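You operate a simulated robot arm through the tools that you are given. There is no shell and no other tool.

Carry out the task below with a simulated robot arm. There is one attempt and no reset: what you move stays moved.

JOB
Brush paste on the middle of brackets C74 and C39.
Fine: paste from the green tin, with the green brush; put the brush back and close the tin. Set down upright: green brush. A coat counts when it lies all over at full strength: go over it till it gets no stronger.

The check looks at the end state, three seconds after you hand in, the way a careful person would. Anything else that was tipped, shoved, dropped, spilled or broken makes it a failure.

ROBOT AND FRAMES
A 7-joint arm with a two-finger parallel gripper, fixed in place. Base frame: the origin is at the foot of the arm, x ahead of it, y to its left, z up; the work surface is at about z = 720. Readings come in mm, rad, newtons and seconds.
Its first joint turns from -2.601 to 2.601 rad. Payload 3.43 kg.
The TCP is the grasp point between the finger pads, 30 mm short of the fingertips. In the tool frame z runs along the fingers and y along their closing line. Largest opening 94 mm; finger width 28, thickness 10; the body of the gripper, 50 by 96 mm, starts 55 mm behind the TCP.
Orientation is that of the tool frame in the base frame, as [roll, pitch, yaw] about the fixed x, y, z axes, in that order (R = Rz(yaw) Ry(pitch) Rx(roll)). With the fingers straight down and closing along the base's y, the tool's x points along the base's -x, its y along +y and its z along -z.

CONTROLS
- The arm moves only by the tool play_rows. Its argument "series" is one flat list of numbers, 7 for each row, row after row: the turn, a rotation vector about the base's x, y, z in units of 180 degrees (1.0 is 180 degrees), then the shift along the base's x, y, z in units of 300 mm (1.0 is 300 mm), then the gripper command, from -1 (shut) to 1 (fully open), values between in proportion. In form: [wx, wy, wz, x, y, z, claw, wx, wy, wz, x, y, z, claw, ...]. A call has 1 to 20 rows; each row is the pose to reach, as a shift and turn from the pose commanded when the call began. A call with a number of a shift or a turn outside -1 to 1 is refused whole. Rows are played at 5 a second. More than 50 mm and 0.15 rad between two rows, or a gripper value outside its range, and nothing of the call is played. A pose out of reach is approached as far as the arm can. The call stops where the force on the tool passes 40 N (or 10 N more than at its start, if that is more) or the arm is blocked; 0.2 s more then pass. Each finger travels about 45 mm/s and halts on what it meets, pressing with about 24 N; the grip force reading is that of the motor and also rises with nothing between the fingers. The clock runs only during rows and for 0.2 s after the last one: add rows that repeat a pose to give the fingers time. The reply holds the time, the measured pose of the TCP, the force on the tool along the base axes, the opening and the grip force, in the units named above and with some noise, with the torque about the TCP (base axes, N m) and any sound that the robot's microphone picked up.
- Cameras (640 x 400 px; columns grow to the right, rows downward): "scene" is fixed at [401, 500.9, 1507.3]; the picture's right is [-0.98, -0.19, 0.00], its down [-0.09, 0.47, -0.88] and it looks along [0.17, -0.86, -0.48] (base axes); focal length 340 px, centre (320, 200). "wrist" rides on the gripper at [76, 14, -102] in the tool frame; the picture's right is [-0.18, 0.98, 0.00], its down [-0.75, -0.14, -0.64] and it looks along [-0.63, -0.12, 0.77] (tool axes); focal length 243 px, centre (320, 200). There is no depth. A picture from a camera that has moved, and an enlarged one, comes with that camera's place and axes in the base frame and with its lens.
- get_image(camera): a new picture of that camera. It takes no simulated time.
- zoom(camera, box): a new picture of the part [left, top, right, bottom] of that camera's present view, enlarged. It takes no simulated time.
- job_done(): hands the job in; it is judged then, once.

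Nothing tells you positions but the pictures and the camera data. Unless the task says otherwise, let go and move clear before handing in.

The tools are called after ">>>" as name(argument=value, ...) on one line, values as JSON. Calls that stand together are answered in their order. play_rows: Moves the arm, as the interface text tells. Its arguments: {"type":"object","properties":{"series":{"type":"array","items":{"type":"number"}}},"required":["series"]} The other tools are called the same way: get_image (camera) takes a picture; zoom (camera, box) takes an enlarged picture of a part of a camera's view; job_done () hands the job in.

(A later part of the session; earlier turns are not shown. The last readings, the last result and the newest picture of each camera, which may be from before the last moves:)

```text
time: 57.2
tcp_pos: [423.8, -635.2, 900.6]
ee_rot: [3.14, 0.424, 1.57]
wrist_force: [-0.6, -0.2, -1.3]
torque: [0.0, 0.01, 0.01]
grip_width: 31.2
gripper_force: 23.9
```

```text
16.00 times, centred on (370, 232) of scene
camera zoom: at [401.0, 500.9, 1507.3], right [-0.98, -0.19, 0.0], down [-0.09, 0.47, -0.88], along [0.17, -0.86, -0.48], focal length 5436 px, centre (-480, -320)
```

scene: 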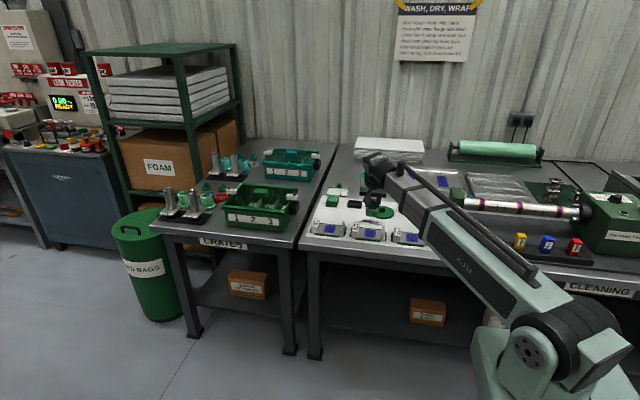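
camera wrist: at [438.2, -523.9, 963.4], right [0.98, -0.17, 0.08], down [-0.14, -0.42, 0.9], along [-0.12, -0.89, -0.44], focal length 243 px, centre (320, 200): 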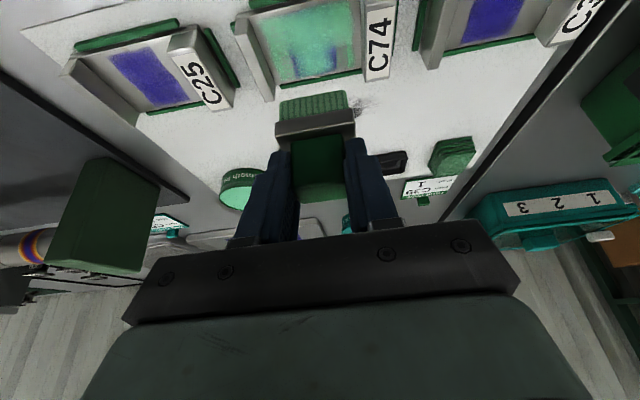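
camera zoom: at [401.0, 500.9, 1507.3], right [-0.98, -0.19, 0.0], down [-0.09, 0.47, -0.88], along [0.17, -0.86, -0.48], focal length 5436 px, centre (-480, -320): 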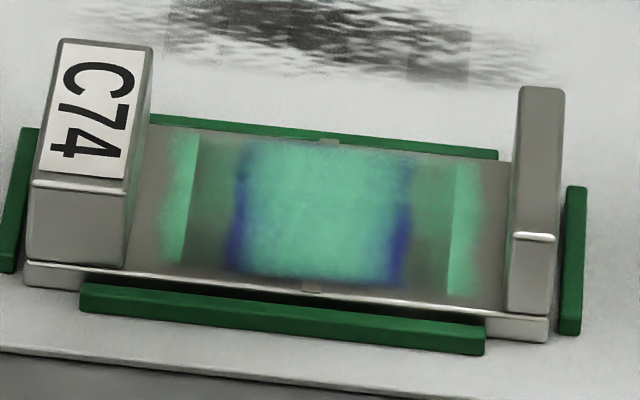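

The sharp-edged grey zones look like overlapping layers in the picture. The real gaps are at the patch's x edges, so I'll go over them with ±9 mm offsets, putting the edges well inside the brush footprint.

>>> play_rows(series=[0, 0, 0, -0.03, 0.003, -0.12, -1, 0, 0, 0, -0.03, 0.003, -0.24, -1, 0, 0, 0, -0.03, 0.003, -0.32, -1, 0, 0, 0, -0.03, 0.003, -0.343, -1, 0, 0, 0, -0.03, -0.03, -0.343, -1, 0, 0, 0, -0.03, -0.06, -0.343, -1, 0, 0, 0, -0.03, -0.095, -0.343, -1, 0, 0, 0, -0.03, -0.13, -0.343, -1, 0, 0, 0, -0.03, -0.1, -0.343, -1, 0, 0, 0, -0.03, -0.07, -0.343, -1, 0, 0, 0, -0.03, -0.035, -0.343, -1, 0, 0, 0, -0.03, 0.003, -0.343, -1, 0, 0, 0, -0.015, 0.003, -0.343, -1, 0, 0, 0, 0.0, 0.003, -0.343, -1, 0, 0, 0, 0.015, 0.003, -0.343, -1, 0, 0, 0, 0.03, 0.003, -0.343, -1])

>>> play_rows(series=[0, 0, 0, 0, -0.033, 0.0, -1, 0, 0, 0, 0, -0.066, 0.0, -1, 0, 0, 0, 0, -0.1, 0.0, -1, 0, 0, 0, 0, -0.133, 0.0, -1, 0, 0, 0, 0, -0.1, 0.0, -1, 0, 0, 0, 0, -0.07, 0.0, -1, 0, 0, 0, 0, -0.035, 0.0, -1, 0, 0, 0, 0, -0.0, 0.0, -1, 0, 0, 0, -0.015, 0.0, 0.0, -1, 0, 0, 0, -0.03, 0.0, 0.0, -1, 0, 0, 0, -0.03, 0.0, 0.1, -1, 0, 0, 0, -0.03, 0.0, 0.2, -1, 0, 0, 0, -0.03, 0.0, 0.3, -1, 0, 0, 0, -0.03, 0.0, 0.343, -1, 0, 0, 0, -0.03, 0.0, 0.343, -1])

>>> zoom(camera="wrist", box=[255, 0, 365, 90])

>>> zoom(camera="scene", box=[355, 220, 385, 245])

```text
time: 60.6
tcp_pos: [432.2, -635.6, 798.9]
ee_rot: [3.14, 0.425, 1.57]
wrist_force: [-0.2, 0.3, -0.6]
torque: [0.03, 0.01, -0.02]
grip_width: 31.5
gripper_force: 23.8
```

```text
time: 63.8
tcp_pos: [424.5, -634.3, 900.2]
ee_rot: [-3.141, 0.424, 1.57]
wrist_force: [-1.2, 0.6, -0.9]
torque: [0.02, -0.01, 0.0]
grip_width: 31.5
gripper_force: 24.3
```

```text
4.44 times, centred on (310, 45) of wrist
camera zoom: at [439.3, -521.8, 962.5], right [0.98, -0.17, 0.08], down [-0.14, -0.42, 0.9], along [-0.12, -0.89, -0.44], focal length 1078 px, centre (364, 889)
```

zoom: 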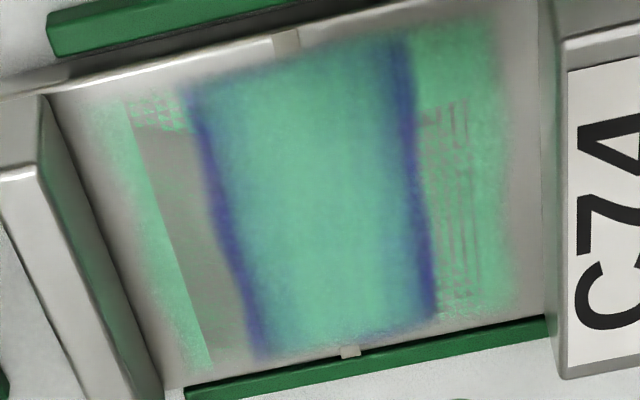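

```text
16.00 times, centred on (370, 232) of scene
camera zoom: at [401.0, 500.9, 1507.3], right [-0.98, -0.19, 0.0], down [-0.09, 0.47, -0.88], along [0.17, -0.86, -0.48], focal length 5436 px, centre (-480, -320)
```

zoom: 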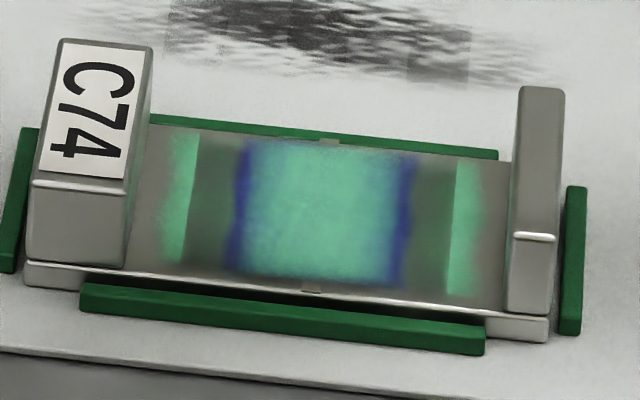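

>>> zoom(camera="scene", box=[350, 185, 390, 220])

>>> zoom(camera="wrist", box=[260, 70, 370, 160])

```text
11.43 times, centred on (370, 202) of scene
camera zoom: at [401.0, 500.9, 1507.3], right [-0.98, -0.19, 0.0], down [-0.09, 0.47, -0.88], along [0.17, -0.86, -0.48], focal length 3882 px, centre (-251, 171)
```

zoom: 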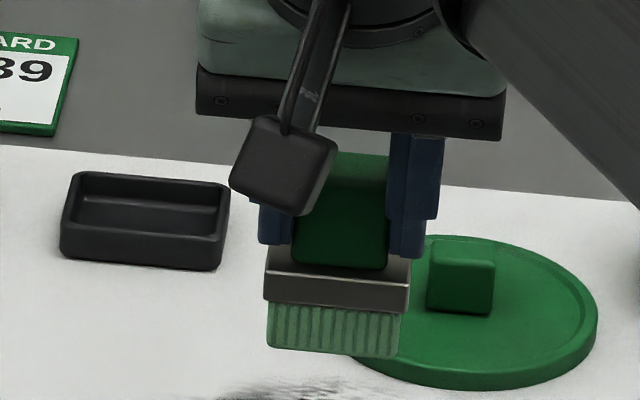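

```text
4.44 times, centred on (315, 115) of wrist
camera zoom: at [439.3, -521.8, 962.5], right [0.98, -0.17, 0.08], down [-0.14, -0.42, 0.9], along [-0.12, -0.89, -0.44], focal length 1078 px, centre (342, 578)
```

zoom: 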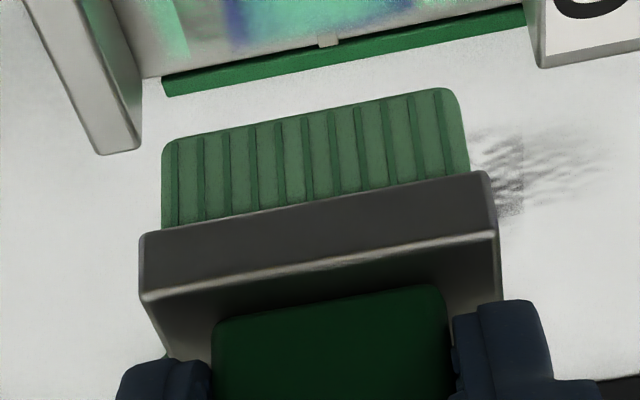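

The bristles look paler and drier now, so the load has dropped. I'll go back to the tin for a gentle re-dip.

>>> play_rows(series=[0, 0, 0, -0.068, -0.105, 0.0, -1, 0, 0, 0, -0.136, -0.21, 0.0, -1, 0, 0, 0, -0.204, -0.315, 0.0, -1, 0, 0, 0, -0.272, -0.42, 0.0, -1, 0, 0, 0, -0.34, -0.525, 0.0, -1, 0, 0, 0, -0.408, -0.63, 0.0, -1, 0, 0, 0, -0.476, -0.735, 0.0, -1, 0, 0, 0, -0.545, -0.845, 0.0, -1, 0, 0, 0, -0.545, -0.845, -0.1, -1, 0, 0, 0, -0.545, -0.845, -0.19, -1, 0, 0, 0, -0.545, -0.845, -0.23, -1, 0, 0, 0, -0.545, -0.845, -0.23, -1])

>>> zoom(camera="scene", box=[390, 175, 430, 220])

```text
time: 66.4
tcp_pos: [261.3, -886.6, 832.2]
ee_rot: [3.14, 0.424, 1.572]
wrist_force: [0.1, -0.1, -0.5]
torque: [-0.01, 0.03, -0.06]
grip_width: 31.5
gripper_force: 24.4
```

```text
8.89 times, centred on (410, 198) of scene
camera zoom: at [401.0, 500.9, 1507.3], right [-0.98, -0.19, 0.0], down [-0.09, 0.47, -0.88], along [0.17, -0.86, -0.48], focal length 3020 px, centre (-480, 222)
```

zoom: 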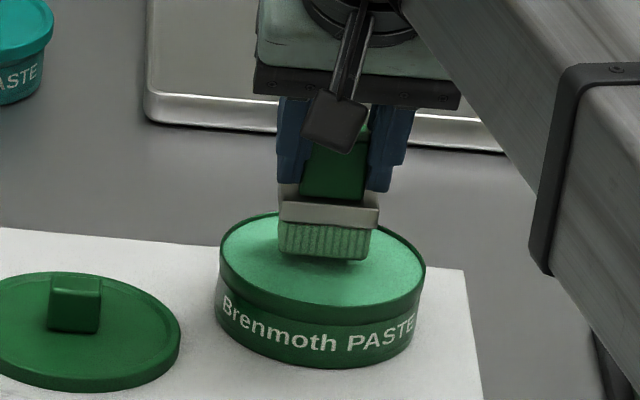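

>>> play_rows(series=[0, 0, 0, 0, 0, -0.01, -1, 0, 0, 0, 0, 0, -0.018, -1, 0, 0, 0, 0, 0, -0.022, -1, 0, 0, 0, 0, 0, -0.026, -1, 0, 0, 0, 0, 0, -0.026, -1])

```text
time: 67.6
tcp_pos: [259.1, -887.6, 823.7]
ee_rot: [-3.14, 0.424, 1.571]
wrist_force: [-0.1, -0.6, -0.1]
torque: [-0.03, 0.02, 0.0]
grip_width: 31.3
gripper_force: 24.4
```

>>> play_rows(series=[0, 0, 0, 0, 0, -0.003, -1, 0, 0, 0, 0, 0, -0.005, -1, 0, 0, 0, 0, 0, -0.005, -1])

```text
time: 68.4
tcp_pos: [261.5, -887.8, 822.7]
ee_rot: [3.141, 0.425, 1.57]
wrist_force: [-0.3, 0.0, 16.1]
torque: [0.0, 0.05, -0.01]
grip_width: 31.5
gripper_force: 24.3
```

>>> play_rows(series=[0, 0, 0, 0.015, 0, 0.001, -1, 0, 0, 0, -0.015, 0, 0.001, -1, 0, 0, 0, 0, 0, 0.001, -1, 0, 0, 0, 0, 0, 0.02, -1, 0, 0, 0, 0, 0, 0.08, -1, 0, 0, 0, 0, 0, 0.16, -1, 0, 0, 0, 0, 0, 0.258, -1, 0, 0, 0, 0, 0, 0.258, -1])

>>> zoom(camera="scene", box=[390, 165, 430, 215])

>>> zoom(camera="wrist", box=[260, 70, 370, 160])

```text
time: 70.2
tcp_pos: [260.4, -887.2, 900.5]
ee_rot: [-3.141, 0.425, 1.571]
wrist_force: [0.4, 0.6, -0.3]
torque: [-0.02, 0.0, 0.01]
grip_width: 31.2
gripper_force: 24.4
```

```text
8.00 times, centred on (410, 190) of scene
camera zoom: at [401.0, 500.9, 1507.3], right [-0.98, -0.19, 0.0], down [-0.09, 0.47, -0.88], along [0.17, -0.86, -0.48], focal length 2718 px, centre (-400, 280)
```

zoom: 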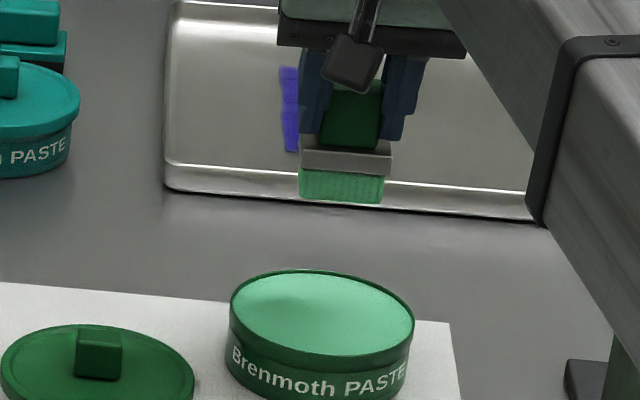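

```text
4.44 times, centred on (315, 115) of wrist
camera zoom: at [274.6, -775.7, 963.0], right [0.98, -0.17, 0.08], down [-0.14, -0.42, 0.89], along [-0.12, -0.89, -0.44], focal length 1078 px, centre (342, 578)
```

zoom: 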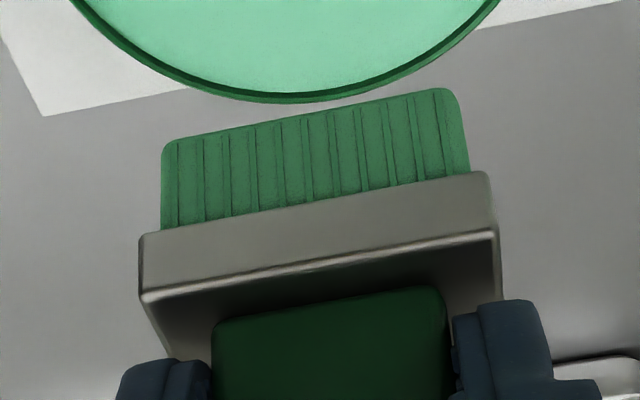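

The brush is well loaded again. I'll return to C74 at the -x offset, and probe down for firm contact this time.

>>> play_rows(series=[0, 0, 0, 0.065, 0.105, 0.0, -1, 0, 0, 0, 0.13, 0.21, 0.0, -1, 0, 0, 0, 0.195, 0.315, 0.0, -1, 0, 0, 0, 0.26, 0.42, 0.0, -1, 0, 0, 0, 0.325, 0.525, 0.0, -1, 0, 0, 0, 0.39, 0.63, 0.0, -1, 0, 0, 0, 0.455, 0.735, 0.0, -1, 0, 0, 0, 0.518, 0.843, 0.0, -1, 0, 0, 0, 0.518, 0.843, -0.12, -1, 0, 0, 0, 0.518, 0.843, -0.24, -1, 0, 0, 0, 0.518, 0.843, -0.32, -1, 0, 0, 0, 0.518, 0.843, -0.336, -1, 0, 0, 0, 0.518, 0.843, -0.336, -1])

>>> play_rows(series=[0, 0, 0, 0, 0, -0.003, -1, 0, 0, 0, 0, 0, -0.006, -1, 0, 0, 0, 0, 0, -0.006, -1])

```text
time: 73.0
tcp_pos: [415.5, -633.6, 798.8]
ee_rot: [3.141, 0.423, 1.57]
wrist_force: [0.2, 0.2, -1.0]
torque: [0.0, 0.02, 0.03]
grip_width: 31.5
gripper_force: 23.9
```

```text
time: 73.8
tcp_pos: [416.4, -633.4, 797.1]
ee_rot: [3.141, 0.423, 1.571]
wrist_force: [0.8, 1.6, 8.1]
torque: [0.11, 0.11, -0.01]
grip_width: 31.5
gripper_force: 24.1
```

>>> play_rows(series=[0, 0, 0, 0, -0.03, 0, -1, 0, 0, 0, 0, -0.06, 0, -1, 0, 0, 0, 0, -0.095, 0, -1, 0, 0, 0, 0, -0.132, 0, -1])

>>> play_rows(series=[0, 0, 0, 0, 0.03, 0, -1, 0, 0, 0, 0, 0.06, 0, -1, 0, 0, 0, 0, 0.095, 0, -1, 0, 0, 0, 0, 0.13, 0, -1])

>>> zoom(camera="scene", box=[355, 215, 395, 245])

```text
time: 74.8
tcp_pos: [416.9, -675.4, 796.6]
ee_rot: [3.141, 0.423, 1.57]
wrist_force: [-0.2, 7.3, 18.1]
torque: [0.38, 0.07, -0.01]
grip_width: 31.3
gripper_force: 23.6
```

```text
time: 75.8
tcp_pos: [416.1, -635.5, 796.7]
ee_rot: [-3.142, 0.427, 1.57]
wrist_force: [0.9, -7.5, 20.7]
torque: [-0.61, 0.03, 0.04]
grip_width: 31.6
gripper_force: 23.7
```

```text
13.33 times, centred on (375, 230) of scene
camera zoom: at [401.0, 500.9, 1507.3], right [-0.98, -0.19, 0.0], down [-0.09, 0.47, -0.88], along [0.17, -0.86, -0.48], focal length 4530 px, centre (-413, -200)
```

zoom: 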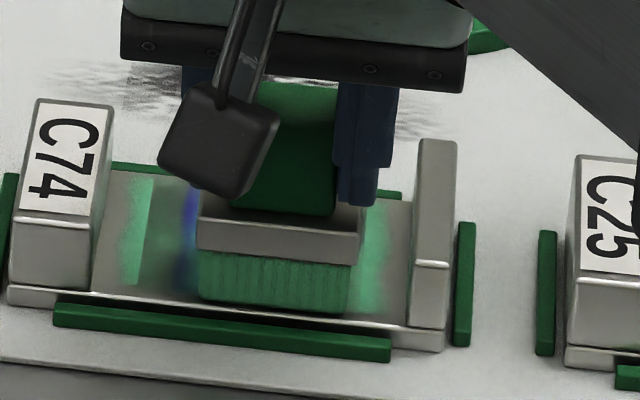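

Good firm contact (18–20 N). Now the +x offset passes, then lift to inspect.

>>> play_rows(series=[0, 0, 0, 0.02, 0, 0.001, -1, 0, 0, 0, 0.04, 0, 0.001, -1, 0, 0, 0, 0.06, 0, 0.001, -1, 0, 0, 0, 0.06, -0.03, 0.001, -1, 0, 0, 0, 0.06, -0.06, 0.001, -1, 0, 0, 0, 0.06, -0.095, 0.001, -1, 0, 0, 0, 0.06, -0.13, 0.001, -1, 0, 0, 0, 0.06, -0.1, 0.001, -1, 0, 0, 0, 0.06, -0.07, 0.001, -1, 0, 0, 0, 0.06, -0.035, 0.001, -1, 0, 0, 0, 0.06, 0.0, 0.001, -1])

>>> play_rows(series=[0, 0, 0, -0.015, 0, 0.0, -1, 0, 0, 0, -0.03, 0, 0, -1, 0, 0, 0, -0.03, -0.03, 0, -1, 0, 0, 0, -0.03, -0.06, 0, -1, 0, 0, 0, -0.03, -0.095, 0, -1, 0, 0, 0, -0.03, -0.13, 0, -1, 0, 0, 0, -0.03, -0.1, 0, -1, 0, 0, 0, -0.03, -0.065, 0, -1, 0, 0, 0, -0.03, -0.03, 0, -1, 0, 0, 0, -0.03, 0.0, 0, -1, 0, 0, 0, -0.03, 0.0, 0.1, -1, 0, 0, 0, -0.03, 0.0, 0.2, -1, 0, 0, 0, -0.03, 0.0, 0.3, -1, 0, 0, 0, -0.03, 0.0, 0.343, -1, 0, 0, 0, -0.03, 0.0, 0.343, -1])

>>> zoom(camera="wrist", box=[255, 0, 365, 90])

>>> zoom(camera="scene", box=[355, 220, 385, 245])

```text
time: 78.2
tcp_pos: [433.6, -634.8, 797.2]
ee_rot: [3.141, 0.425, 1.569]
wrist_force: [0.1, 0.6, -1.1]
torque: [0.03, 0.03, -0.02]
grip_width: 31.4
gripper_force: 24.6
```

```text
time: 81.4
tcp_pos: [423.2, -634.7, 899.1]
ee_rot: [-3.141, 0.424, 1.57]
wrist_force: [0.2, -0.3, -0.7]
torque: [-0.01, 0.01, 0.01]
grip_width: 31.3
gripper_force: 24.1
```

```text
4.44 times, centred on (310, 45) of wrist
camera zoom: at [438.6, -523.0, 962.2], right [0.98, -0.17, 0.08], down [-0.14, -0.42, 0.9], along [-0.12, -0.89, -0.44], focal length 1078 px, centre (364, 889)
```

zoom: 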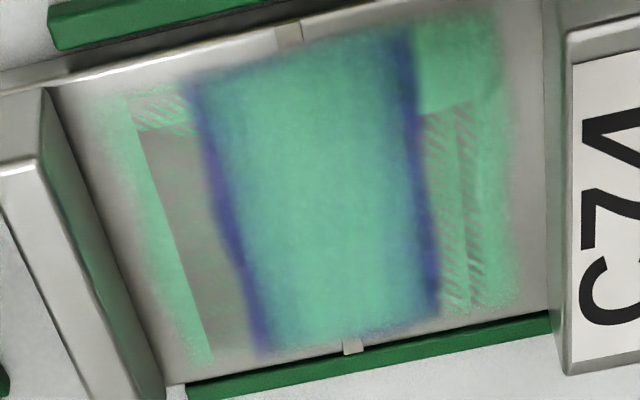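

```text
16.00 times, centred on (370, 232) of scene
camera zoom: at [401.0, 500.9, 1507.3], right [-0.98, -0.19, 0.0], down [-0.09, 0.47, -0.88], along [0.17, -0.86, -0.48], focal length 5436 px, centre (-480, -320)
```

zoom: 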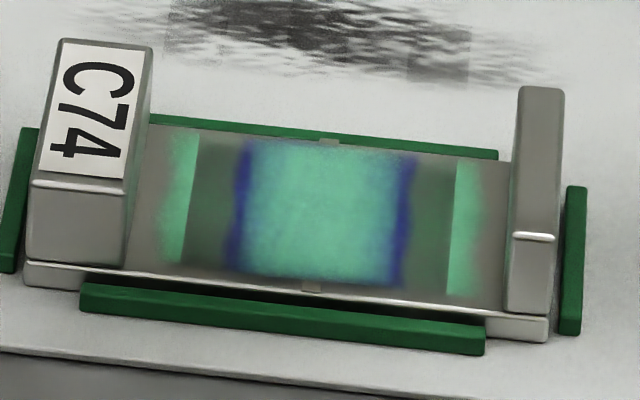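

The rim stripes did not change even with firm contact and fresh paste there, so they look like the soft edge of the marking layer. I'll zoom in tightly to have a reference for comparing strength.

>>> zoom(camera="scene", box=[362, 226, 382, 240])

>>> zoom(camera="wrist", box=[270, 0, 350, 85])

>>> get_image(camera="wrist")

```text
16.00 times, centred on (372, 233) of scene
camera zoom: at [401.0, 500.9, 1507.3], right [-0.98, -0.19, 0.0], down [-0.09, 0.47, -0.88], along [0.17, -0.86, -0.48], focal length 5436 px, centre (-512, -328)
```

zoom: 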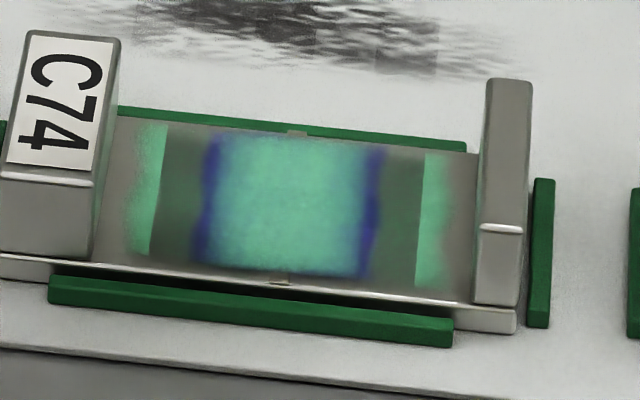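

```text
4.71 times, centred on (310, 42) of wrist
camera zoom: at [438.6, -523.0, 962.2], right [0.98, -0.17, 0.08], down [-0.14, -0.42, 0.9], along [-0.12, -0.89, -0.44], focal length 1142 px, centre (367, 941)
```

zoom: 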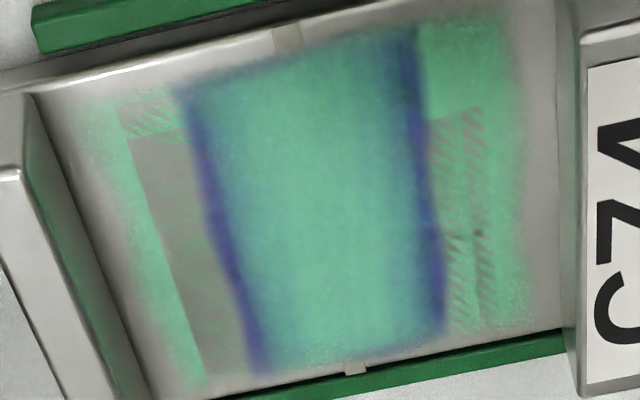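

```text
taken
camera wrist: at [438.6, -523.0, 962.2], right [0.98, -0.17, 0.08], down [-0.14, -0.42, 0.9], along [-0.12, -0.89, -0.44], focal length 243 px, centre (320, 200)
```

wrist: 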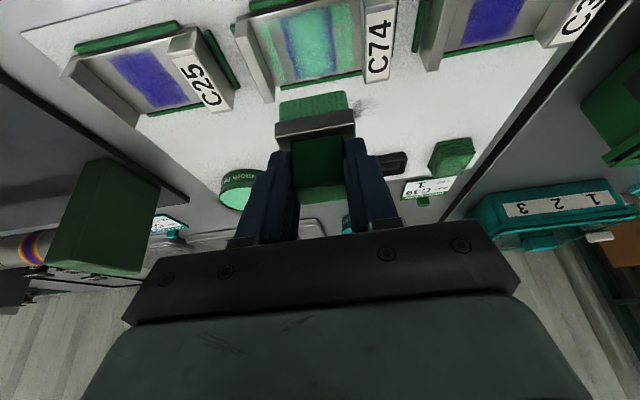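

I'll test the -x rim directly with a -13 mm offset under firm contact to see if the blue stripe responds at all.

>>> play_rows(series=[0, 0, 0, -0.043, 0.003, -0.12, -1, 0, 0, 0, -0.043, 0.003, -0.24, -1, 0, 0, 0, -0.043, 0.003, -0.32, -1, 0, 0, 0, -0.043, 0.003, -0.34, -1, 0, 0, 0, -0.043, 0.003, -0.345, -1, 0, 0, 0, -0.043, 0.003, -0.345, -1])

```text
time: 82.8
tcp_pos: [411.9, -634.5, 797.8]
ee_rot: [3.14, 0.424, 1.571]
wrist_force: [0.7, 1.5, 6.0]
torque: [0.04, 0.08, 0.02]
grip_width: 31.4
gripper_force: 23.6
```

>>> play_rows(series=[0, 0, 0, 0, 0, -0.002, -1, 0, 0, 0, 0, -0.03, -0.002, -1, 0, 0, 0, 0, -0.06, -0.002, -1, 0, 0, 0, 0, -0.095, -0.002, -1, 0, 0, 0, 0, -0.13, -0.002, -1, 0, 0, 0, 0, -0.095, -0.002, -1, 0, 0, 0, 0, -0.06, -0.002, -1, 0, 0, 0, 0, -0.03, -0.002, -1, 0, 0, 0, 0, 0, -0.002, -1])

>>> play_rows(series=[0, 0, 0, 0, 0, 0.1, -1, 0, 0, 0, 0.02, 0, 0.2, -1, 0, 0, 0, 0.043, 0, 0.3, -1, 0, 0, 0, 0.043, 0, 0.345, -1, 0, 0, 0, 0.043, 0, 0.345, -1])

>>> zoom(camera="scene", box=[362, 226, 382, 240])

>>> zoom(camera="wrist", box=[270, 0, 350, 85])

```text
time: 84.8
tcp_pos: [412.4, -634.7, 796.4]
ee_rot: [3.14, 0.427, 1.57]
wrist_force: [-0.5, -9.6, 25.2]
torque: [-0.69, 0.07, -0.01]
grip_width: 31.2
gripper_force: 23.9
```

```text
time: 86.0
tcp_pos: [424.8, -633.0, 900.2]
ee_rot: [3.141, 0.424, 1.572]
wrist_force: [-1.6, -0.5, -1.1]
torque: [0.01, -0.02, 0.0]
grip_width: 31.2
gripper_force: 23.3
```

```text
16.00 times, centred on (372, 233) of scene
camera zoom: at [401.0, 500.9, 1507.3], right [-0.98, -0.19, 0.0], down [-0.09, 0.47, -0.88], along [0.17, -0.86, -0.48], focal length 5436 px, centre (-512, -328)
```

zoom: 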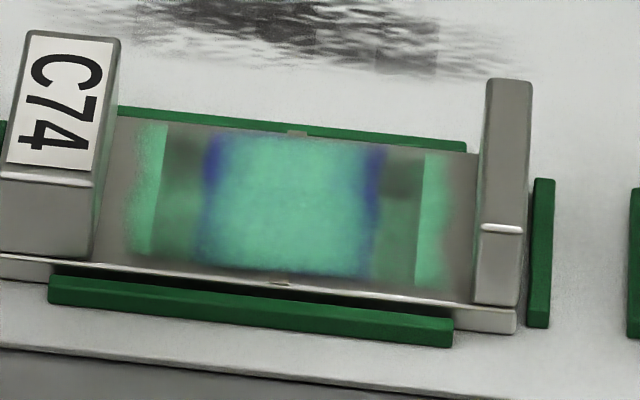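

```text
4.71 times, centred on (310, 42) of wrist
camera zoom: at [439.0, -521.2, 962.9], right [0.98, -0.17, 0.08], down [-0.14, -0.42, 0.89], along [-0.12, -0.89, -0.44], focal length 1142 px, centre (367, 941)
```

zoom: 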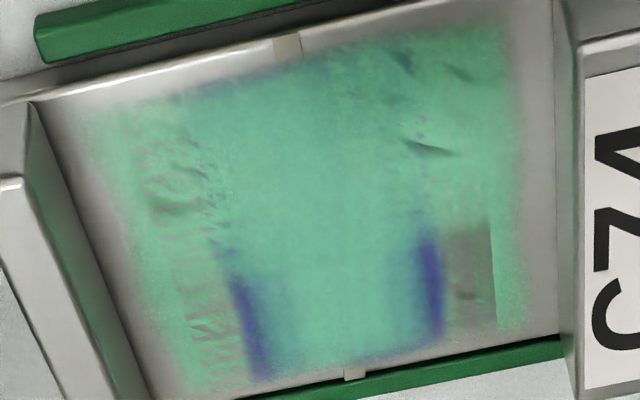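

The stripes vanished on both sides of the near half at once, though I only brushed one side. So it is two coplanar layers flickering in the picture, and the film itself looks continuous. For certainty I'll do one more firm set at +6 mm and centre, then compare strength.

>>> play_rows(series=[0, 0, 0, 0.02, 0.003, -0.12, -1, 0, 0, 0, 0.02, 0.003, -0.24, -1, 0, 0, 0, 0.02, 0.003, -0.32, -1, 0, 0, 0, 0.02, 0.003, -0.34, -1, 0, 0, 0, 0.02, 0.003, -0.3465, -1, 0, 0, 0, 0.02, 0.003, -0.3465, -1])

>>> play_rows(series=[0, 0, 0, 0, -0.03, 0, -1, 0, 0, 0, 0, -0.06, 0, -1, 0, 0, 0, 0, -0.095, 0, -1, 0, 0, 0, 0, -0.133, 0, -1])

>>> play_rows(series=[0, 0, 0, -0.01, 0, 0, -1, 0, 0, 0, -0.02, 0, 0, -1, 0, 0, 0, -0.02, 0.035, 0, -1, 0, 0, 0, -0.02, 0.07, 0, -1, 0, 0, 0, -0.02, 0.1, 0, -1, 0, 0, 0, -0.02, 0.133, 0, -1])

>>> play_rows(series=[0, 0, 0, 0, -0.03, 0, -1, 0, 0, 0, 0, -0.06, 0, -1, 0, 0, 0, 0, -0.095, 0, -1, 0, 0, 0, 0, -0.133, 0, -1, 0, 0, 0, 0, -0.09, 0, -1, 0, 0, 0, 0, -0.045, 0, -1, 0, 0, 0, 0, -0.0, 0, -1, 0, 0, 0, 0, 0, 0.1, -1, 0, 0, 0, 0, 0, 0.2, -1, 0, 0, 0, 0, 0, 0.3, -1, 0, 0, 0, 0, 0, 0.3465, -1, 0, 0, 0, 0, 0, 0.3465, -1])

>>> zoom(camera="scene", box=[362, 226, 382, 240])

>>> zoom(camera="wrist", box=[270, 0, 350, 85])

```text
time: 87.4
tcp_pos: [430.4, -633.3, 796.6]
ee_rot: [3.139, 0.428, 1.571]
wrist_force: [2.0, 3.2, 20.7]
torque: [0.15, 0.1, 0.02]
grip_width: 31.2
gripper_force: 24.2
```

```text
time: 88.4
tcp_pos: [430.4, -672.2, 796.8]
ee_rot: [3.139, 0.424, 1.57]
wrist_force: [0.6, 9.2, 22.1]
torque: [0.28, 0.08, 0.0]
grip_width: 31.2
gripper_force: 24.0
```

```text
time: 89.8
tcp_pos: [424.0, -634.1, 796.6]
ee_rot: [3.141, 0.427, 1.572]
wrist_force: [-0.6, -10.8, 27.8]
torque: [-0.82, 0.18, 0.04]
grip_width: 31.5
gripper_force: 24.3
```

```text
time: 92.4
tcp_pos: [424.6, -632.0, 899.4]
ee_rot: [3.141, 0.424, 1.572]
wrist_force: [-0.1, -0.2, 0.2]
torque: [0.0, 0.03, 0.01]
grip_width: 31.1
gripper_force: 24.2
```

```text
16.00 times, centred on (372, 233) of scene
camera zoom: at [401.0, 500.9, 1507.3], right [-0.98, -0.19, 0.0], down [-0.09, 0.47, -0.88], along [0.17, -0.86, -0.48], focal length 5436 px, centre (-512, -328)
```

zoom: 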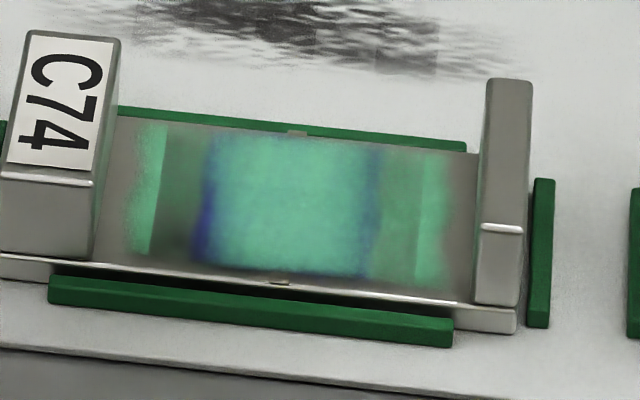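

```text
4.71 times, centred on (310, 42) of wrist
camera zoom: at [440.0, -521.2, 962.3], right [0.98, -0.17, 0.08], down [-0.14, -0.42, 0.89], along [-0.12, -0.89, -0.44], focal length 1142 px, centre (367, 941)
```

zoom: 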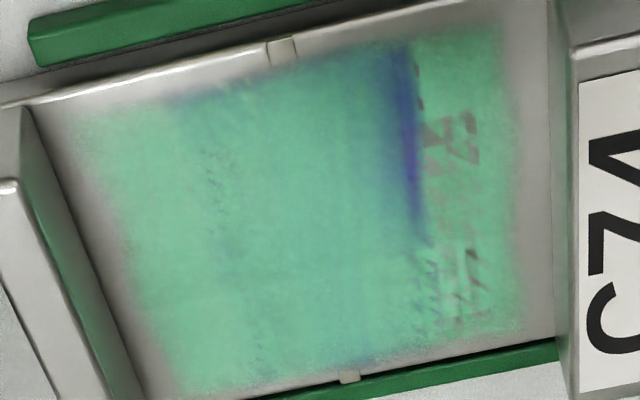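

C74's film now reads as one continuous mint layer, and no stronger than before. Next I'll re-dip for C39.

>>> play_rows(series=[0, 0, 0, -0.068, -0.105, 0.0, -1, 0, 0, 0, -0.136, -0.21, 0.0, -1, 0, 0, 0, -0.204, -0.315, 0.0, -1, 0, 0, 0, -0.272, -0.42, 0.0, -1, 0, 0, 0, -0.34, -0.525, 0.0, -1, 0, 0, 0, -0.408, -0.63, 0.0, -1, 0, 0, 0, -0.476, -0.735, 0.0, -1, 0, 0, 0, -0.545, -0.848, 0.0, -1, 0, 0, 0, -0.545, -0.848, -0.1, -1, 0, 0, 0, -0.545, -0.848, -0.2, -1, 0, 0, 0, -0.545, -0.848, -0.245, -1, 0, 0, 0, -0.545, -0.848, -0.252, -1, 0, 0, 0, -0.545, -0.848, -0.252, -1])

>>> play_rows(series=[0, 0, 0, 0, 0, -0.003, -1, 0, 0, 0, 0, 0, -0.006, -1, 0, 0, 0, 0, 0, -0.006, -1])

```text
time: 95.2
tcp_pos: [259.7, -889.0, 823.3]
ee_rot: [-3.141, 0.424, 1.569]
wrist_force: [0.6, 0.7, -0.9]
torque: [0.0, 0.0, 0.01]
grip_width: 31.4
gripper_force: 23.8
```

```text
time: 96.0
tcp_pos: [261.3, -889.1, 822.5]
ee_rot: [3.141, 0.427, 1.57]
wrist_force: [-1.0, 0.1, 8.3]
torque: [-0.14, 0.05, -0.01]
grip_width: 31.2
gripper_force: 24.1
```

>>> play_rows(series=[0, 0, 0, 0.012, 0, -0.001, -1, 0, 0, 0, -0.012, 0, -0.001, -1, 0, 0, 0, 0, 0, -0.001, -1, 0, 0, 0, 0, 0, 0.02, -1, 0, 0, 0, 0, 0, 0.08, -1, 0, 0, 0, 0, 0, 0.16, -1, 0, 0, 0, 0, 0, 0.258, -1, 0, 0, 0, 0, 0, 0.258, -1])

>>> zoom(camera="wrist", box=[260, 70, 370, 160])

>>> play_rows(series=[0, 0, 0, 0.109, 0.083, 0.0, -1, 0, 0, 0, 0.218, 0.166, 0.0, -1, 0, 0, 0, 0.327, 0.249, 0.0, -1, 0, 0, 0, 0.436, 0.332, 0.0, -1, 0, 0, 0, 0.545, 0.415, 0.0, -1, 0, 0, 0, 0.654, 0.498, 0.0, -1, 0, 0, 0, 0.763, 0.581, 0.0, -1, 0, 0, 0, 0.872, 0.664, 0.0, -1, 0, 0, 0, 0.981, 0.747, 0.0, -1, 0, 0, 0, 1.0, 0.83, 0.0, -1, 0, 0, 0, 1.0, 0.83, 0.0, -1])

>>> get_image(camera="wrist")

>>> zoom(camera="wrist", box=[230, 0, 450, 120])

```text
time: 97.8
tcp_pos: [261.4, -889.0, 896.9]
ee_rot: [3.141, 0.425, 1.572]
wrist_force: [-0.4, -0.2, -0.1]
torque: [-0.02, 0.01, 0.01]
grip_width: 31.2
gripper_force: 24.2
```

```text
4.44 times, centred on (315, 115) of wrist
camera zoom: at [275.8, -776.4, 960.6], right [0.98, -0.17, 0.08], down [-0.14, -0.42, 0.89], along [-0.12, -0.89, -0.44], focal length 1078 px, centre (342, 578)
```

zoom: 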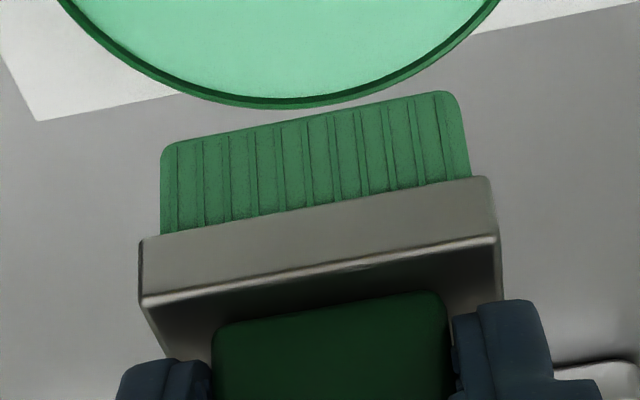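

```text
time: 100.2
tcp_pos: [559.8, -639.1, 901.1]
ee_rot: [-3.141, 0.423, 1.572]
wrist_force: [0.1, -0.5, -0.4]
torque: [-0.02, 0.01, 0.02]
grip_width: 31.0
gripper_force: 24.0
```

```text
taken
camera wrist: at [575.4, -526.5, 963.6], right [0.98, -0.17, 0.08], down [-0.14, -0.42, 0.9], along [-0.12, -0.89, -0.44], focal length 243 px, centre (320, 200)
```

wrist: 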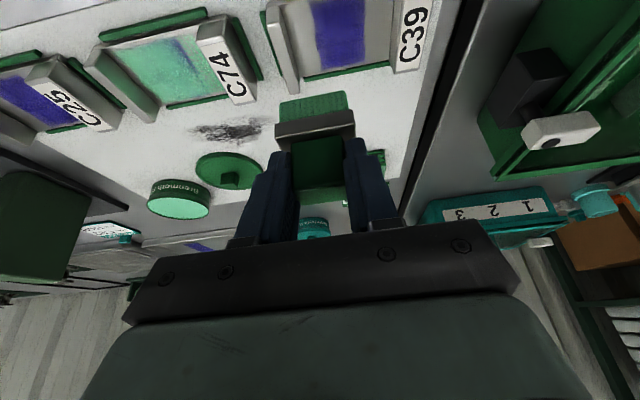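

```text
2.91 times, centred on (340, 60) of wrist
camera zoom: at [575.4, -526.5, 963.6], right [0.98, -0.17, 0.08], down [-0.14, -0.42, 0.9], along [-0.12, -0.89, -0.44], focal length 706 px, centre (262, 607)
```

zoom: 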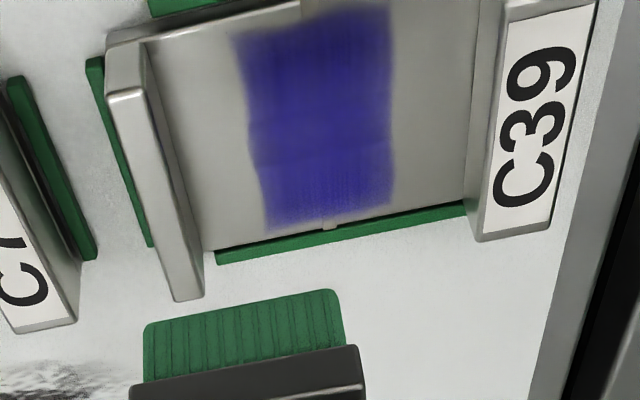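

C39's patch centre comes out at about (589, -667), the same height and y range as C74. I'll shift over, come down and probe for contact.

>>> play_rows(series=[0, 0, 0, 0.097, 0.015, 0.0, -1, 0, 0, 0, 0.097, 0.015, -0.12, -1, 0, 0, 0, 0.097, 0.015, -0.24, -1, 0, 0, 0, 0.097, 0.015, -0.3, -1, 0, 0, 0, 0.097, 0.015, -0.327, -1, 0, 0, 0, 0.097, 0.015, -0.327, -1])

>>> zoom(camera="wrist", box=[230, 0, 410, 112])

>>> zoom(camera="scene", box=[300, 195, 370, 245])

```text
time: 101.6
tcp_pos: [589.7, -635.7, 801.9]
ee_rot: [-3.138, 0.423, 1.57]
wrist_force: [0.0, 0.4, 0.2]
torque: [-0.01, 0.01, -0.01]
grip_width: 31.5
gripper_force: 24.2
```

```text
3.56 times, centred on (320, 56) of wrist
camera zoom: at [604.3, -523.6, 864.7], right [0.98, -0.17, 0.08], down [-0.14, -0.42, 0.9], along [-0.12, -0.89, -0.44], focal length 863 px, centre (320, 712)
```

zoom: 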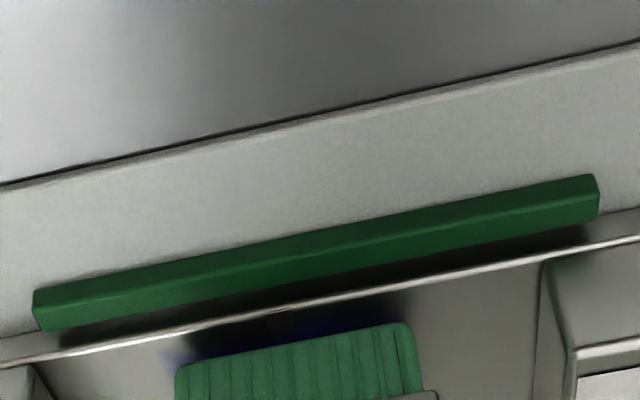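

```text
8.00 times, centred on (335, 220) of scene
camera zoom: at [401.0, 500.9, 1507.3], right [-0.98, -0.19, 0.0], down [-0.09, 0.47, -0.88], along [0.17, -0.86, -0.48], focal length 2718 px, centre (200, 40)
```

zoom: 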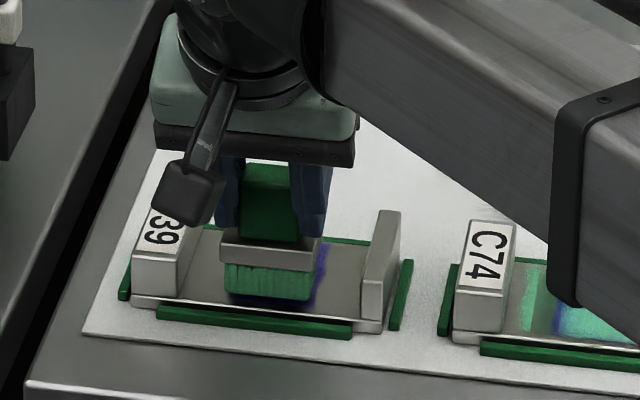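

I'll nudge +3.7 mm in y and -1.5 mm in x to line up with the patch, then lower to contact.

>>> play_rows(series=[0, 0, 0, -0.005, 0.0125, 0, -1, 0, 0, 0, -0.005, 0.0125, -0.008, -1, 0, 0, 0, -0.005, 0.0125, -0.014, -1, 0, 0, 0, -0.005, 0.0125, -0.014, -1])

>>> play_rows(series=[0, 0, 0, 0, 0, -0.003, -1, 0, 0, 0, 0, 0, -0.004, -1, 0, 0, 0, 0, 0, -0.004, -1])

```text
time: 102.6
tcp_pos: [587.9, -631.7, 798.0]
ee_rot: [-3.141, 0.424, 1.571]
wrist_force: [-0.1, -0.9, -0.4]
torque: [0.01, 0.0, 0.0]
grip_width: 31.3
gripper_force: 24.1
```

```text
time: 103.4
tcp_pos: [588.2, -630.9, 796.8]
ee_rot: [-3.141, 0.426, 1.571]
wrist_force: [-1.7, -0.5, 5.9]
torque: [-0.21, 0.15, -0.02]
grip_width: 31.4
gripper_force: 24.3
```

>>> play_rows(series=[0, 0, 0, 0, 0, -0.0025, -1, 0, 0, 0, 0, -0.03, -0.0025, -1, 0, 0, 0, 0, -0.06, -0.0025, -1, 0, 0, 0, 0, -0.095, -0.0025, -1, 0, 0, 0, 0, -0.133, -0.0025, -1])

>>> play_rows(series=[0, 0, 0, 0, 0.035, 0, -1, 0, 0, 0, 0, 0.07, 0, -1, 0, 0, 0, 0, 0.1, 0, -1, 0, 0, 0, 0, 0.133, 0, -1])

>>> play_rows(series=[0, 0, 0, 0, 0, 0.1, -1, 0, 0, 0, 0, 0, 0.2, -1, 0, 0, 0, 0, 0, 0.3, -1, 0, 0, 0, 0, 0, 0.3445, -1, 0, 0, 0, 0, 0, 0.3445, -1])

>>> zoom(camera="wrist", box=[265, 0, 375, 85])

>>> zoom(camera="scene", box=[318, 218, 358, 246])

```text
time: 104.6
tcp_pos: [588.9, -669.4, 795.6]
ee_rot: [3.14, 0.423, 1.572]
wrist_force: [-2.5, 10.0, 26.2]
torque: [0.17, 0.12, -0.02]
grip_width: 31.3
gripper_force: 23.4
```

```text
time: 105.6
tcp_pos: [589.6, -630.1, 796.3]
ee_rot: [3.14, 0.426, 1.57]
wrist_force: [-0.1, -10.5, 26.7]
torque: [-1.01, 0.08, 0.01]
grip_width: 31.3
gripper_force: 24.0
```

```text
time: 106.8
tcp_pos: [589.3, -631.5, 897.8]
ee_rot: [-3.14, 0.423, 1.571]
wrist_force: [-0.2, 0.0, -0.5]
torque: [-0.01, 0.01, 0.0]
grip_width: 31.4
gripper_force: 24.2
```

```text
4.71 times, centred on (320, 42) of wrist
camera zoom: at [603.0, -518.8, 960.4], right [0.98, -0.17, 0.08], down [-0.14, -0.42, 0.89], along [-0.12, -0.89, -0.44], focal length 1142 px, centre (320, 941)
```

zoom: 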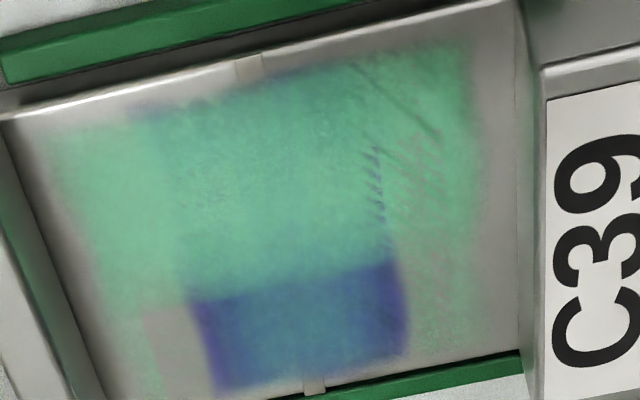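

```text
14.29 times, centred on (338, 232) of scene
camera zoom: at [401.0, 500.9, 1507.3], right [-0.98, -0.19, 0.0], down [-0.09, 0.47, -0.88], along [0.17, -0.86, -0.48], focal length 4853 px, centre (63, -257)
```

zoom: 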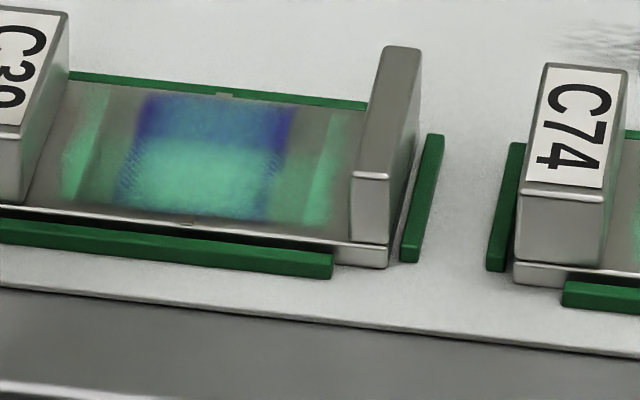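

The coat is building on C39, thinner in the far third. I'll do several more passes with small x offsets.

>>> play_rows(series=[0, 0, 0, -0.017, 0.0, -0.12, -1, 0, 0, 0, -0.017, 0.0, -0.24, -1, 0, 0, 0, -0.017, 0, -0.32, -1, 0, 0, 0, -0.017, 0.0, -0.344, -1, 0, 0, 0, -0.017, -0.03, -0.344, -1, 0, 0, 0, -0.017, -0.06, -0.344, -1, 0, 0, 0, -0.017, -0.095, -0.344, -1, 0, 0, 0, -0.017, -0.135, -0.344, -1, 0, 0, 0, -0.017, -0.1, -0.344, -1, 0, 0, 0, -0.017, -0.065, -0.344, -1, 0, 0, 0, -0.017, -0.03, -0.344, -1, 0, 0, 0, -0.017, 0.0, -0.344, -1, 0, 0, 0, 0, 0.0, -0.344, -1, 0, 0, 0, 0.017, 0.0, -0.344, -1, 0, 0, 0, 0.017, -0.03, -0.344, -1, 0, 0, 0, 0.017, -0.06, -0.344, -1, 0, 0, 0, 0.017, -0.095, -0.344, -1, 0, 0, 0, 0.017, -0.135, -0.344, -1])

>>> play_rows(series=[0, 0, 0, 0, 0.035, 0, -1, 0, 0, 0, 0, 0.07, 0, -1, 0, 0, 0, 0, 0.1, 0, -1, 0, 0, 0, 0, 0.135, 0, -1, 0, 0, 0, -0.017, 0.135, 0, -1, 0, 0, 0, -0.017, 0.1, 0, -1, 0, 0, 0, -0.017, 0.07, 0, -1, 0, 0, 0, -0.017, 0.035, 0, -1, 0, 0, 0, -0.017, 0.0, 0, -1, 0, 0, 0, -0.017, 0.035, 0, -1, 0, 0, 0, -0.017, 0.07, 0, -1, 0, 0, 0, -0.017, 0.1, 0, -1, 0, 0, 0, -0.017, 0.135, 0, -1])

>>> play_rows(series=[0, 0, 0, 0, 0, 0.1, -1, 0, 0, 0, 0, 0, 0.2, -1, 0, 0, 0, 0, 0, 0.3, -1, 0, 0, 0, 0, 0, 0.344, -1, 0, 0, 0, 0, 0, 0.344, -1])

>>> zoom(camera="wrist", box=[265, 0, 375, 85])

>>> zoom(camera="scene", box=[318, 218, 358, 246])

>>> zoom(camera="wrist", box=[260, 70, 370, 160])

```text
time: 110.6
tcp_pos: [593.3, -671.6, 796.9]
ee_rot: [3.139, 0.425, 1.57]
wrist_force: [-0.6, 8.6, 19.6]
torque: [0.31, 0.07, -0.04]
grip_width: 31.5
gripper_force: 24.1
```

```text
time: 112.0
tcp_pos: [589.7, -635.4, 796.2]
ee_rot: [3.139, 0.421, 1.571]
wrist_force: [-0.9, 1.7, 12.4]
torque: [-0.12, 0.23, -0.05]
grip_width: 31.4
gripper_force: 24.1
stopped in row 7: the force on the tool passed its limit at 42 N (the readings are from after the stop); the commanded pose is now the measured one
```

```text
time: 113.2
tcp_pos: [588.4, -637.1, 899.3]
ee_rot: [3.139, 0.419, 1.571]
wrist_force: [-0.5, -1.0, -0.5]
torque: [0.03, -0.02, 0.0]
grip_width: 31.4
gripper_force: 23.8
```

```text
4.71 times, centred on (320, 42) of wrist
camera zoom: at [602.4, -524.7, 962.3], right [0.98, -0.17, 0.08], down [-0.14, -0.43, 0.89], along [-0.12, -0.89, -0.44], focal length 1142 px, centre (320, 941)
```

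zoom: 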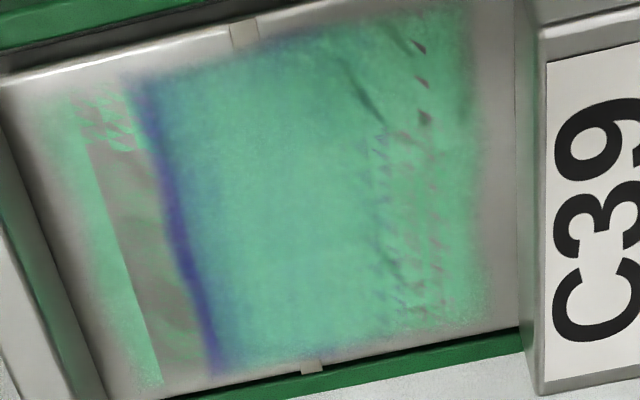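

```text
14.29 times, centred on (338, 232) of scene
camera zoom: at [401.0, 500.9, 1507.3], right [-0.98, -0.19, 0.0], down [-0.09, 0.47, -0.88], along [0.17, -0.86, -0.48], focal length 4853 px, centre (63, -257)
```

zoom: 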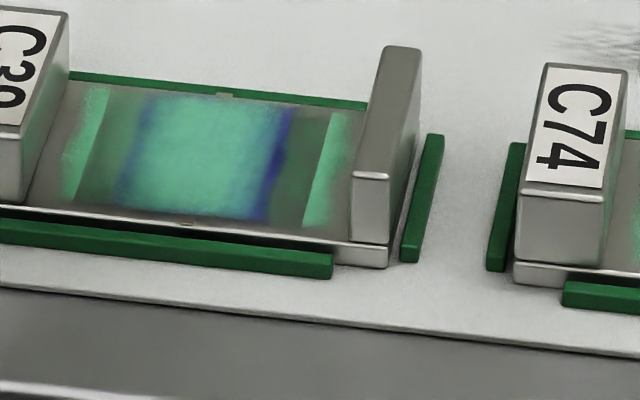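

```text
4.44 times, centred on (315, 115) of wrist
camera zoom: at [602.4, -524.7, 962.3], right [0.98, -0.17, 0.08], down [-0.14, -0.43, 0.89], along [-0.12, -0.89, -0.44], focal length 1078 px, centre (342, 578)
```

zoom: 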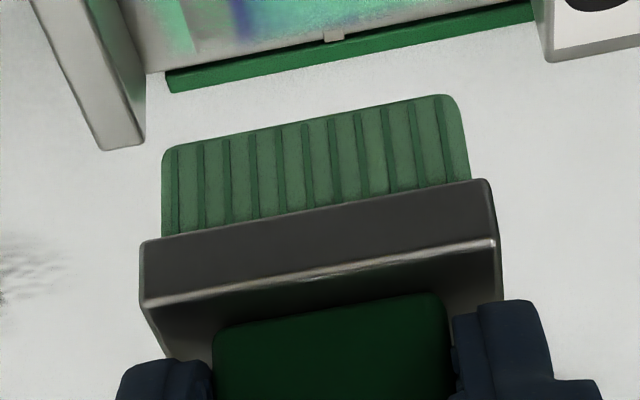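

C39's film is now nearly uniform mint. The brush is running drier, so I'll re-dip once more and give C39 another set to confirm it gets no stronger.

>>> play_rows(series=[0, 0, 0, -0.1, -0.077, 0.0, -1, 0, 0, 0, -0.2, -0.154, 0.0, -1, 0, 0, 0, -0.3, -0.231, 0.0, -1, 0, 0, 0, -0.4, -0.308, 0.0, -1, 0, 0, 0, -0.5, -0.385, 0.0, -1, 0, 0, 0, -0.6, -0.462, 0.0, -1, 0, 0, 0, -0.7, -0.539, 0.0, -1, 0, 0, 0, -0.8, -0.616, 0.0, -1, 0, 0, 0, -0.9, -0.693, 0.0, -1, 0, 0, 0, -1.0, -0.77, 0.0, -1, 0, 0, 0, -1.0, -0.845, 0.0, -1, 0, 0, 0, -1.0, -0.845, 0.0, -1])

>>> play_rows(series=[0, 0, 0, -0.095, 0, 0, -1, 0, 0, 0, -0.095, 0, -0.1, -1, 0, 0, 0, -0.095, 0, -0.2, -1, 0, 0, 0, -0.095, 0, -0.245, -1, 0, 0, 0, -0.095, 0, -0.252, -1, 0, 0, 0, -0.095, 0, -0.252, -1])

>>> play_rows(series=[0, 0, 0, 0, 0, -0.003, -1, 0, 0, 0, 0, 0, -0.006, -1, 0, 0, 0, 0, 0, -0.006, -1])

```text
time: 115.8
tcp_pos: [290.3, -888.4, 897.9]
ee_rot: [3.138, 0.418, 1.569]
wrist_force: [0.7, -0.6, -0.3]
torque: [-0.01, 0.01, 0.01]
grip_width: 31.2
gripper_force: 24.0
```

```text
time: 117.2
tcp_pos: [259.9, -890.0, 824.6]
ee_rot: [3.137, 0.418, 1.57]
wrist_force: [-0.3, 0.7, -0.5]
torque: [-0.02, -0.03, 0.0]
grip_width: 31.5
gripper_force: 24.1
```

```text
time: 118.0
tcp_pos: [259.4, -889.5, 822.7]
ee_rot: [3.138, 0.42, 1.571]
wrist_force: [0.6, 1.4, 10.8]
torque: [-0.1, 0.18, -0.01]
grip_width: 31.2
gripper_force: 23.8
```

>>> play_rows(series=[0, 0, 0, 0.012, 0, 0, -1, 0, 0, 0, -0.012, 0, 0, -1, 0, 0, 0, 0, 0, 0, -1, 0, 0, 0, 0, 0, 0.02, -1, -0.001, 0, 0, 0, 0, 0.08, -1, -0.0016, 0, 0, 0, 0, 0.16, -1, -0.0016, 0, 0, 0, 0, 0.258, -1, -0.0016, 0, 0, 0, 0, 0.258, -1])

>>> play_rows(series=[0, 0, 0, 0.1, 0.083, 0.0, -1, 0, 0, 0, 0.2, 0.166, 0.0, -1, 0, 0, 0, 0.3, 0.249, 0.0, -1, 0, 0, 0, 0.4, 0.332, 0.0, -1, 0, 0, 0, 0.5, 0.415, 0.0, -1, 0, 0, 0, 0.6, 0.498, 0.0, -1, 0, 0, 0, 0.7, 0.581, 0.0, -1, 0, 0, 0, 0.8, 0.664, 0.0, -1, 0, 0, 0, 0.9, 0.747, 0.0, -1, 0, 0, 0, 1.0, 0.83, 0.0, -1, 0, 0, 0, 1.0, 0.855, 0.0, -1, 0, 0, 0, 1.0, 0.855, 0.0, -1])

>>> play_rows(series=[0, 0, 0, 0.095, 0.0, 0.0, -1, 0, 0, 0, 0.095, 0.0, -0.1, -1, 0, 0, 0, 0.095, 0.0, -0.2, -1, 0, 0, 0, 0.095, 0.0, -0.3, -1, 0, 0, 0, 0.095, 0.0, -0.33, -1, 0, 0, 0, 0.095, 0.0, -0.337, -1, 0, 0, 0, 0.095, 0.0, -0.337, -1])

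>>> play_rows(series=[0, 0, 0, 0, 0, -0.003, -1, 0, 0, 0, 0, 0, -0.006, -1, 0, 0, 0, 0, 0, -0.006, -1])

```text
time: 119.8
tcp_pos: [261.6, -889.4, 898.2]
ee_rot: [3.138, 0.425, 1.571]
wrist_force: [-0.2, 0.1, -0.4]
torque: [0.05, 0.03, -0.01]
grip_width: 31.1
gripper_force: 23.8
```

```text
time: 122.4
tcp_pos: [560.2, -632.7, 898.8]
ee_rot: [3.137, 0.422, 1.572]
wrist_force: [0.1, -0.5, -1.3]
torque: [-0.02, -0.02, 0.03]
grip_width: 31.4
gripper_force: 23.8
```

```text
time: 124.0
tcp_pos: [588.0, -631.5, 797.1]
ee_rot: [3.137, 0.424, 1.572]
wrist_force: [0.5, -0.1, -0.5]
torque: [0.03, -0.01, 0.02]
grip_width: 31.3
gripper_force: 24.1
```

```text
time: 124.8
tcp_pos: [589.6, -631.9, 796.1]
ee_rot: [3.139, 0.426, 1.571]
wrist_force: [-2.4, 1.9, 18.5]
torque: [-0.1, 0.27, -0.04]
grip_width: 31.1
gripper_force: 24.3
```

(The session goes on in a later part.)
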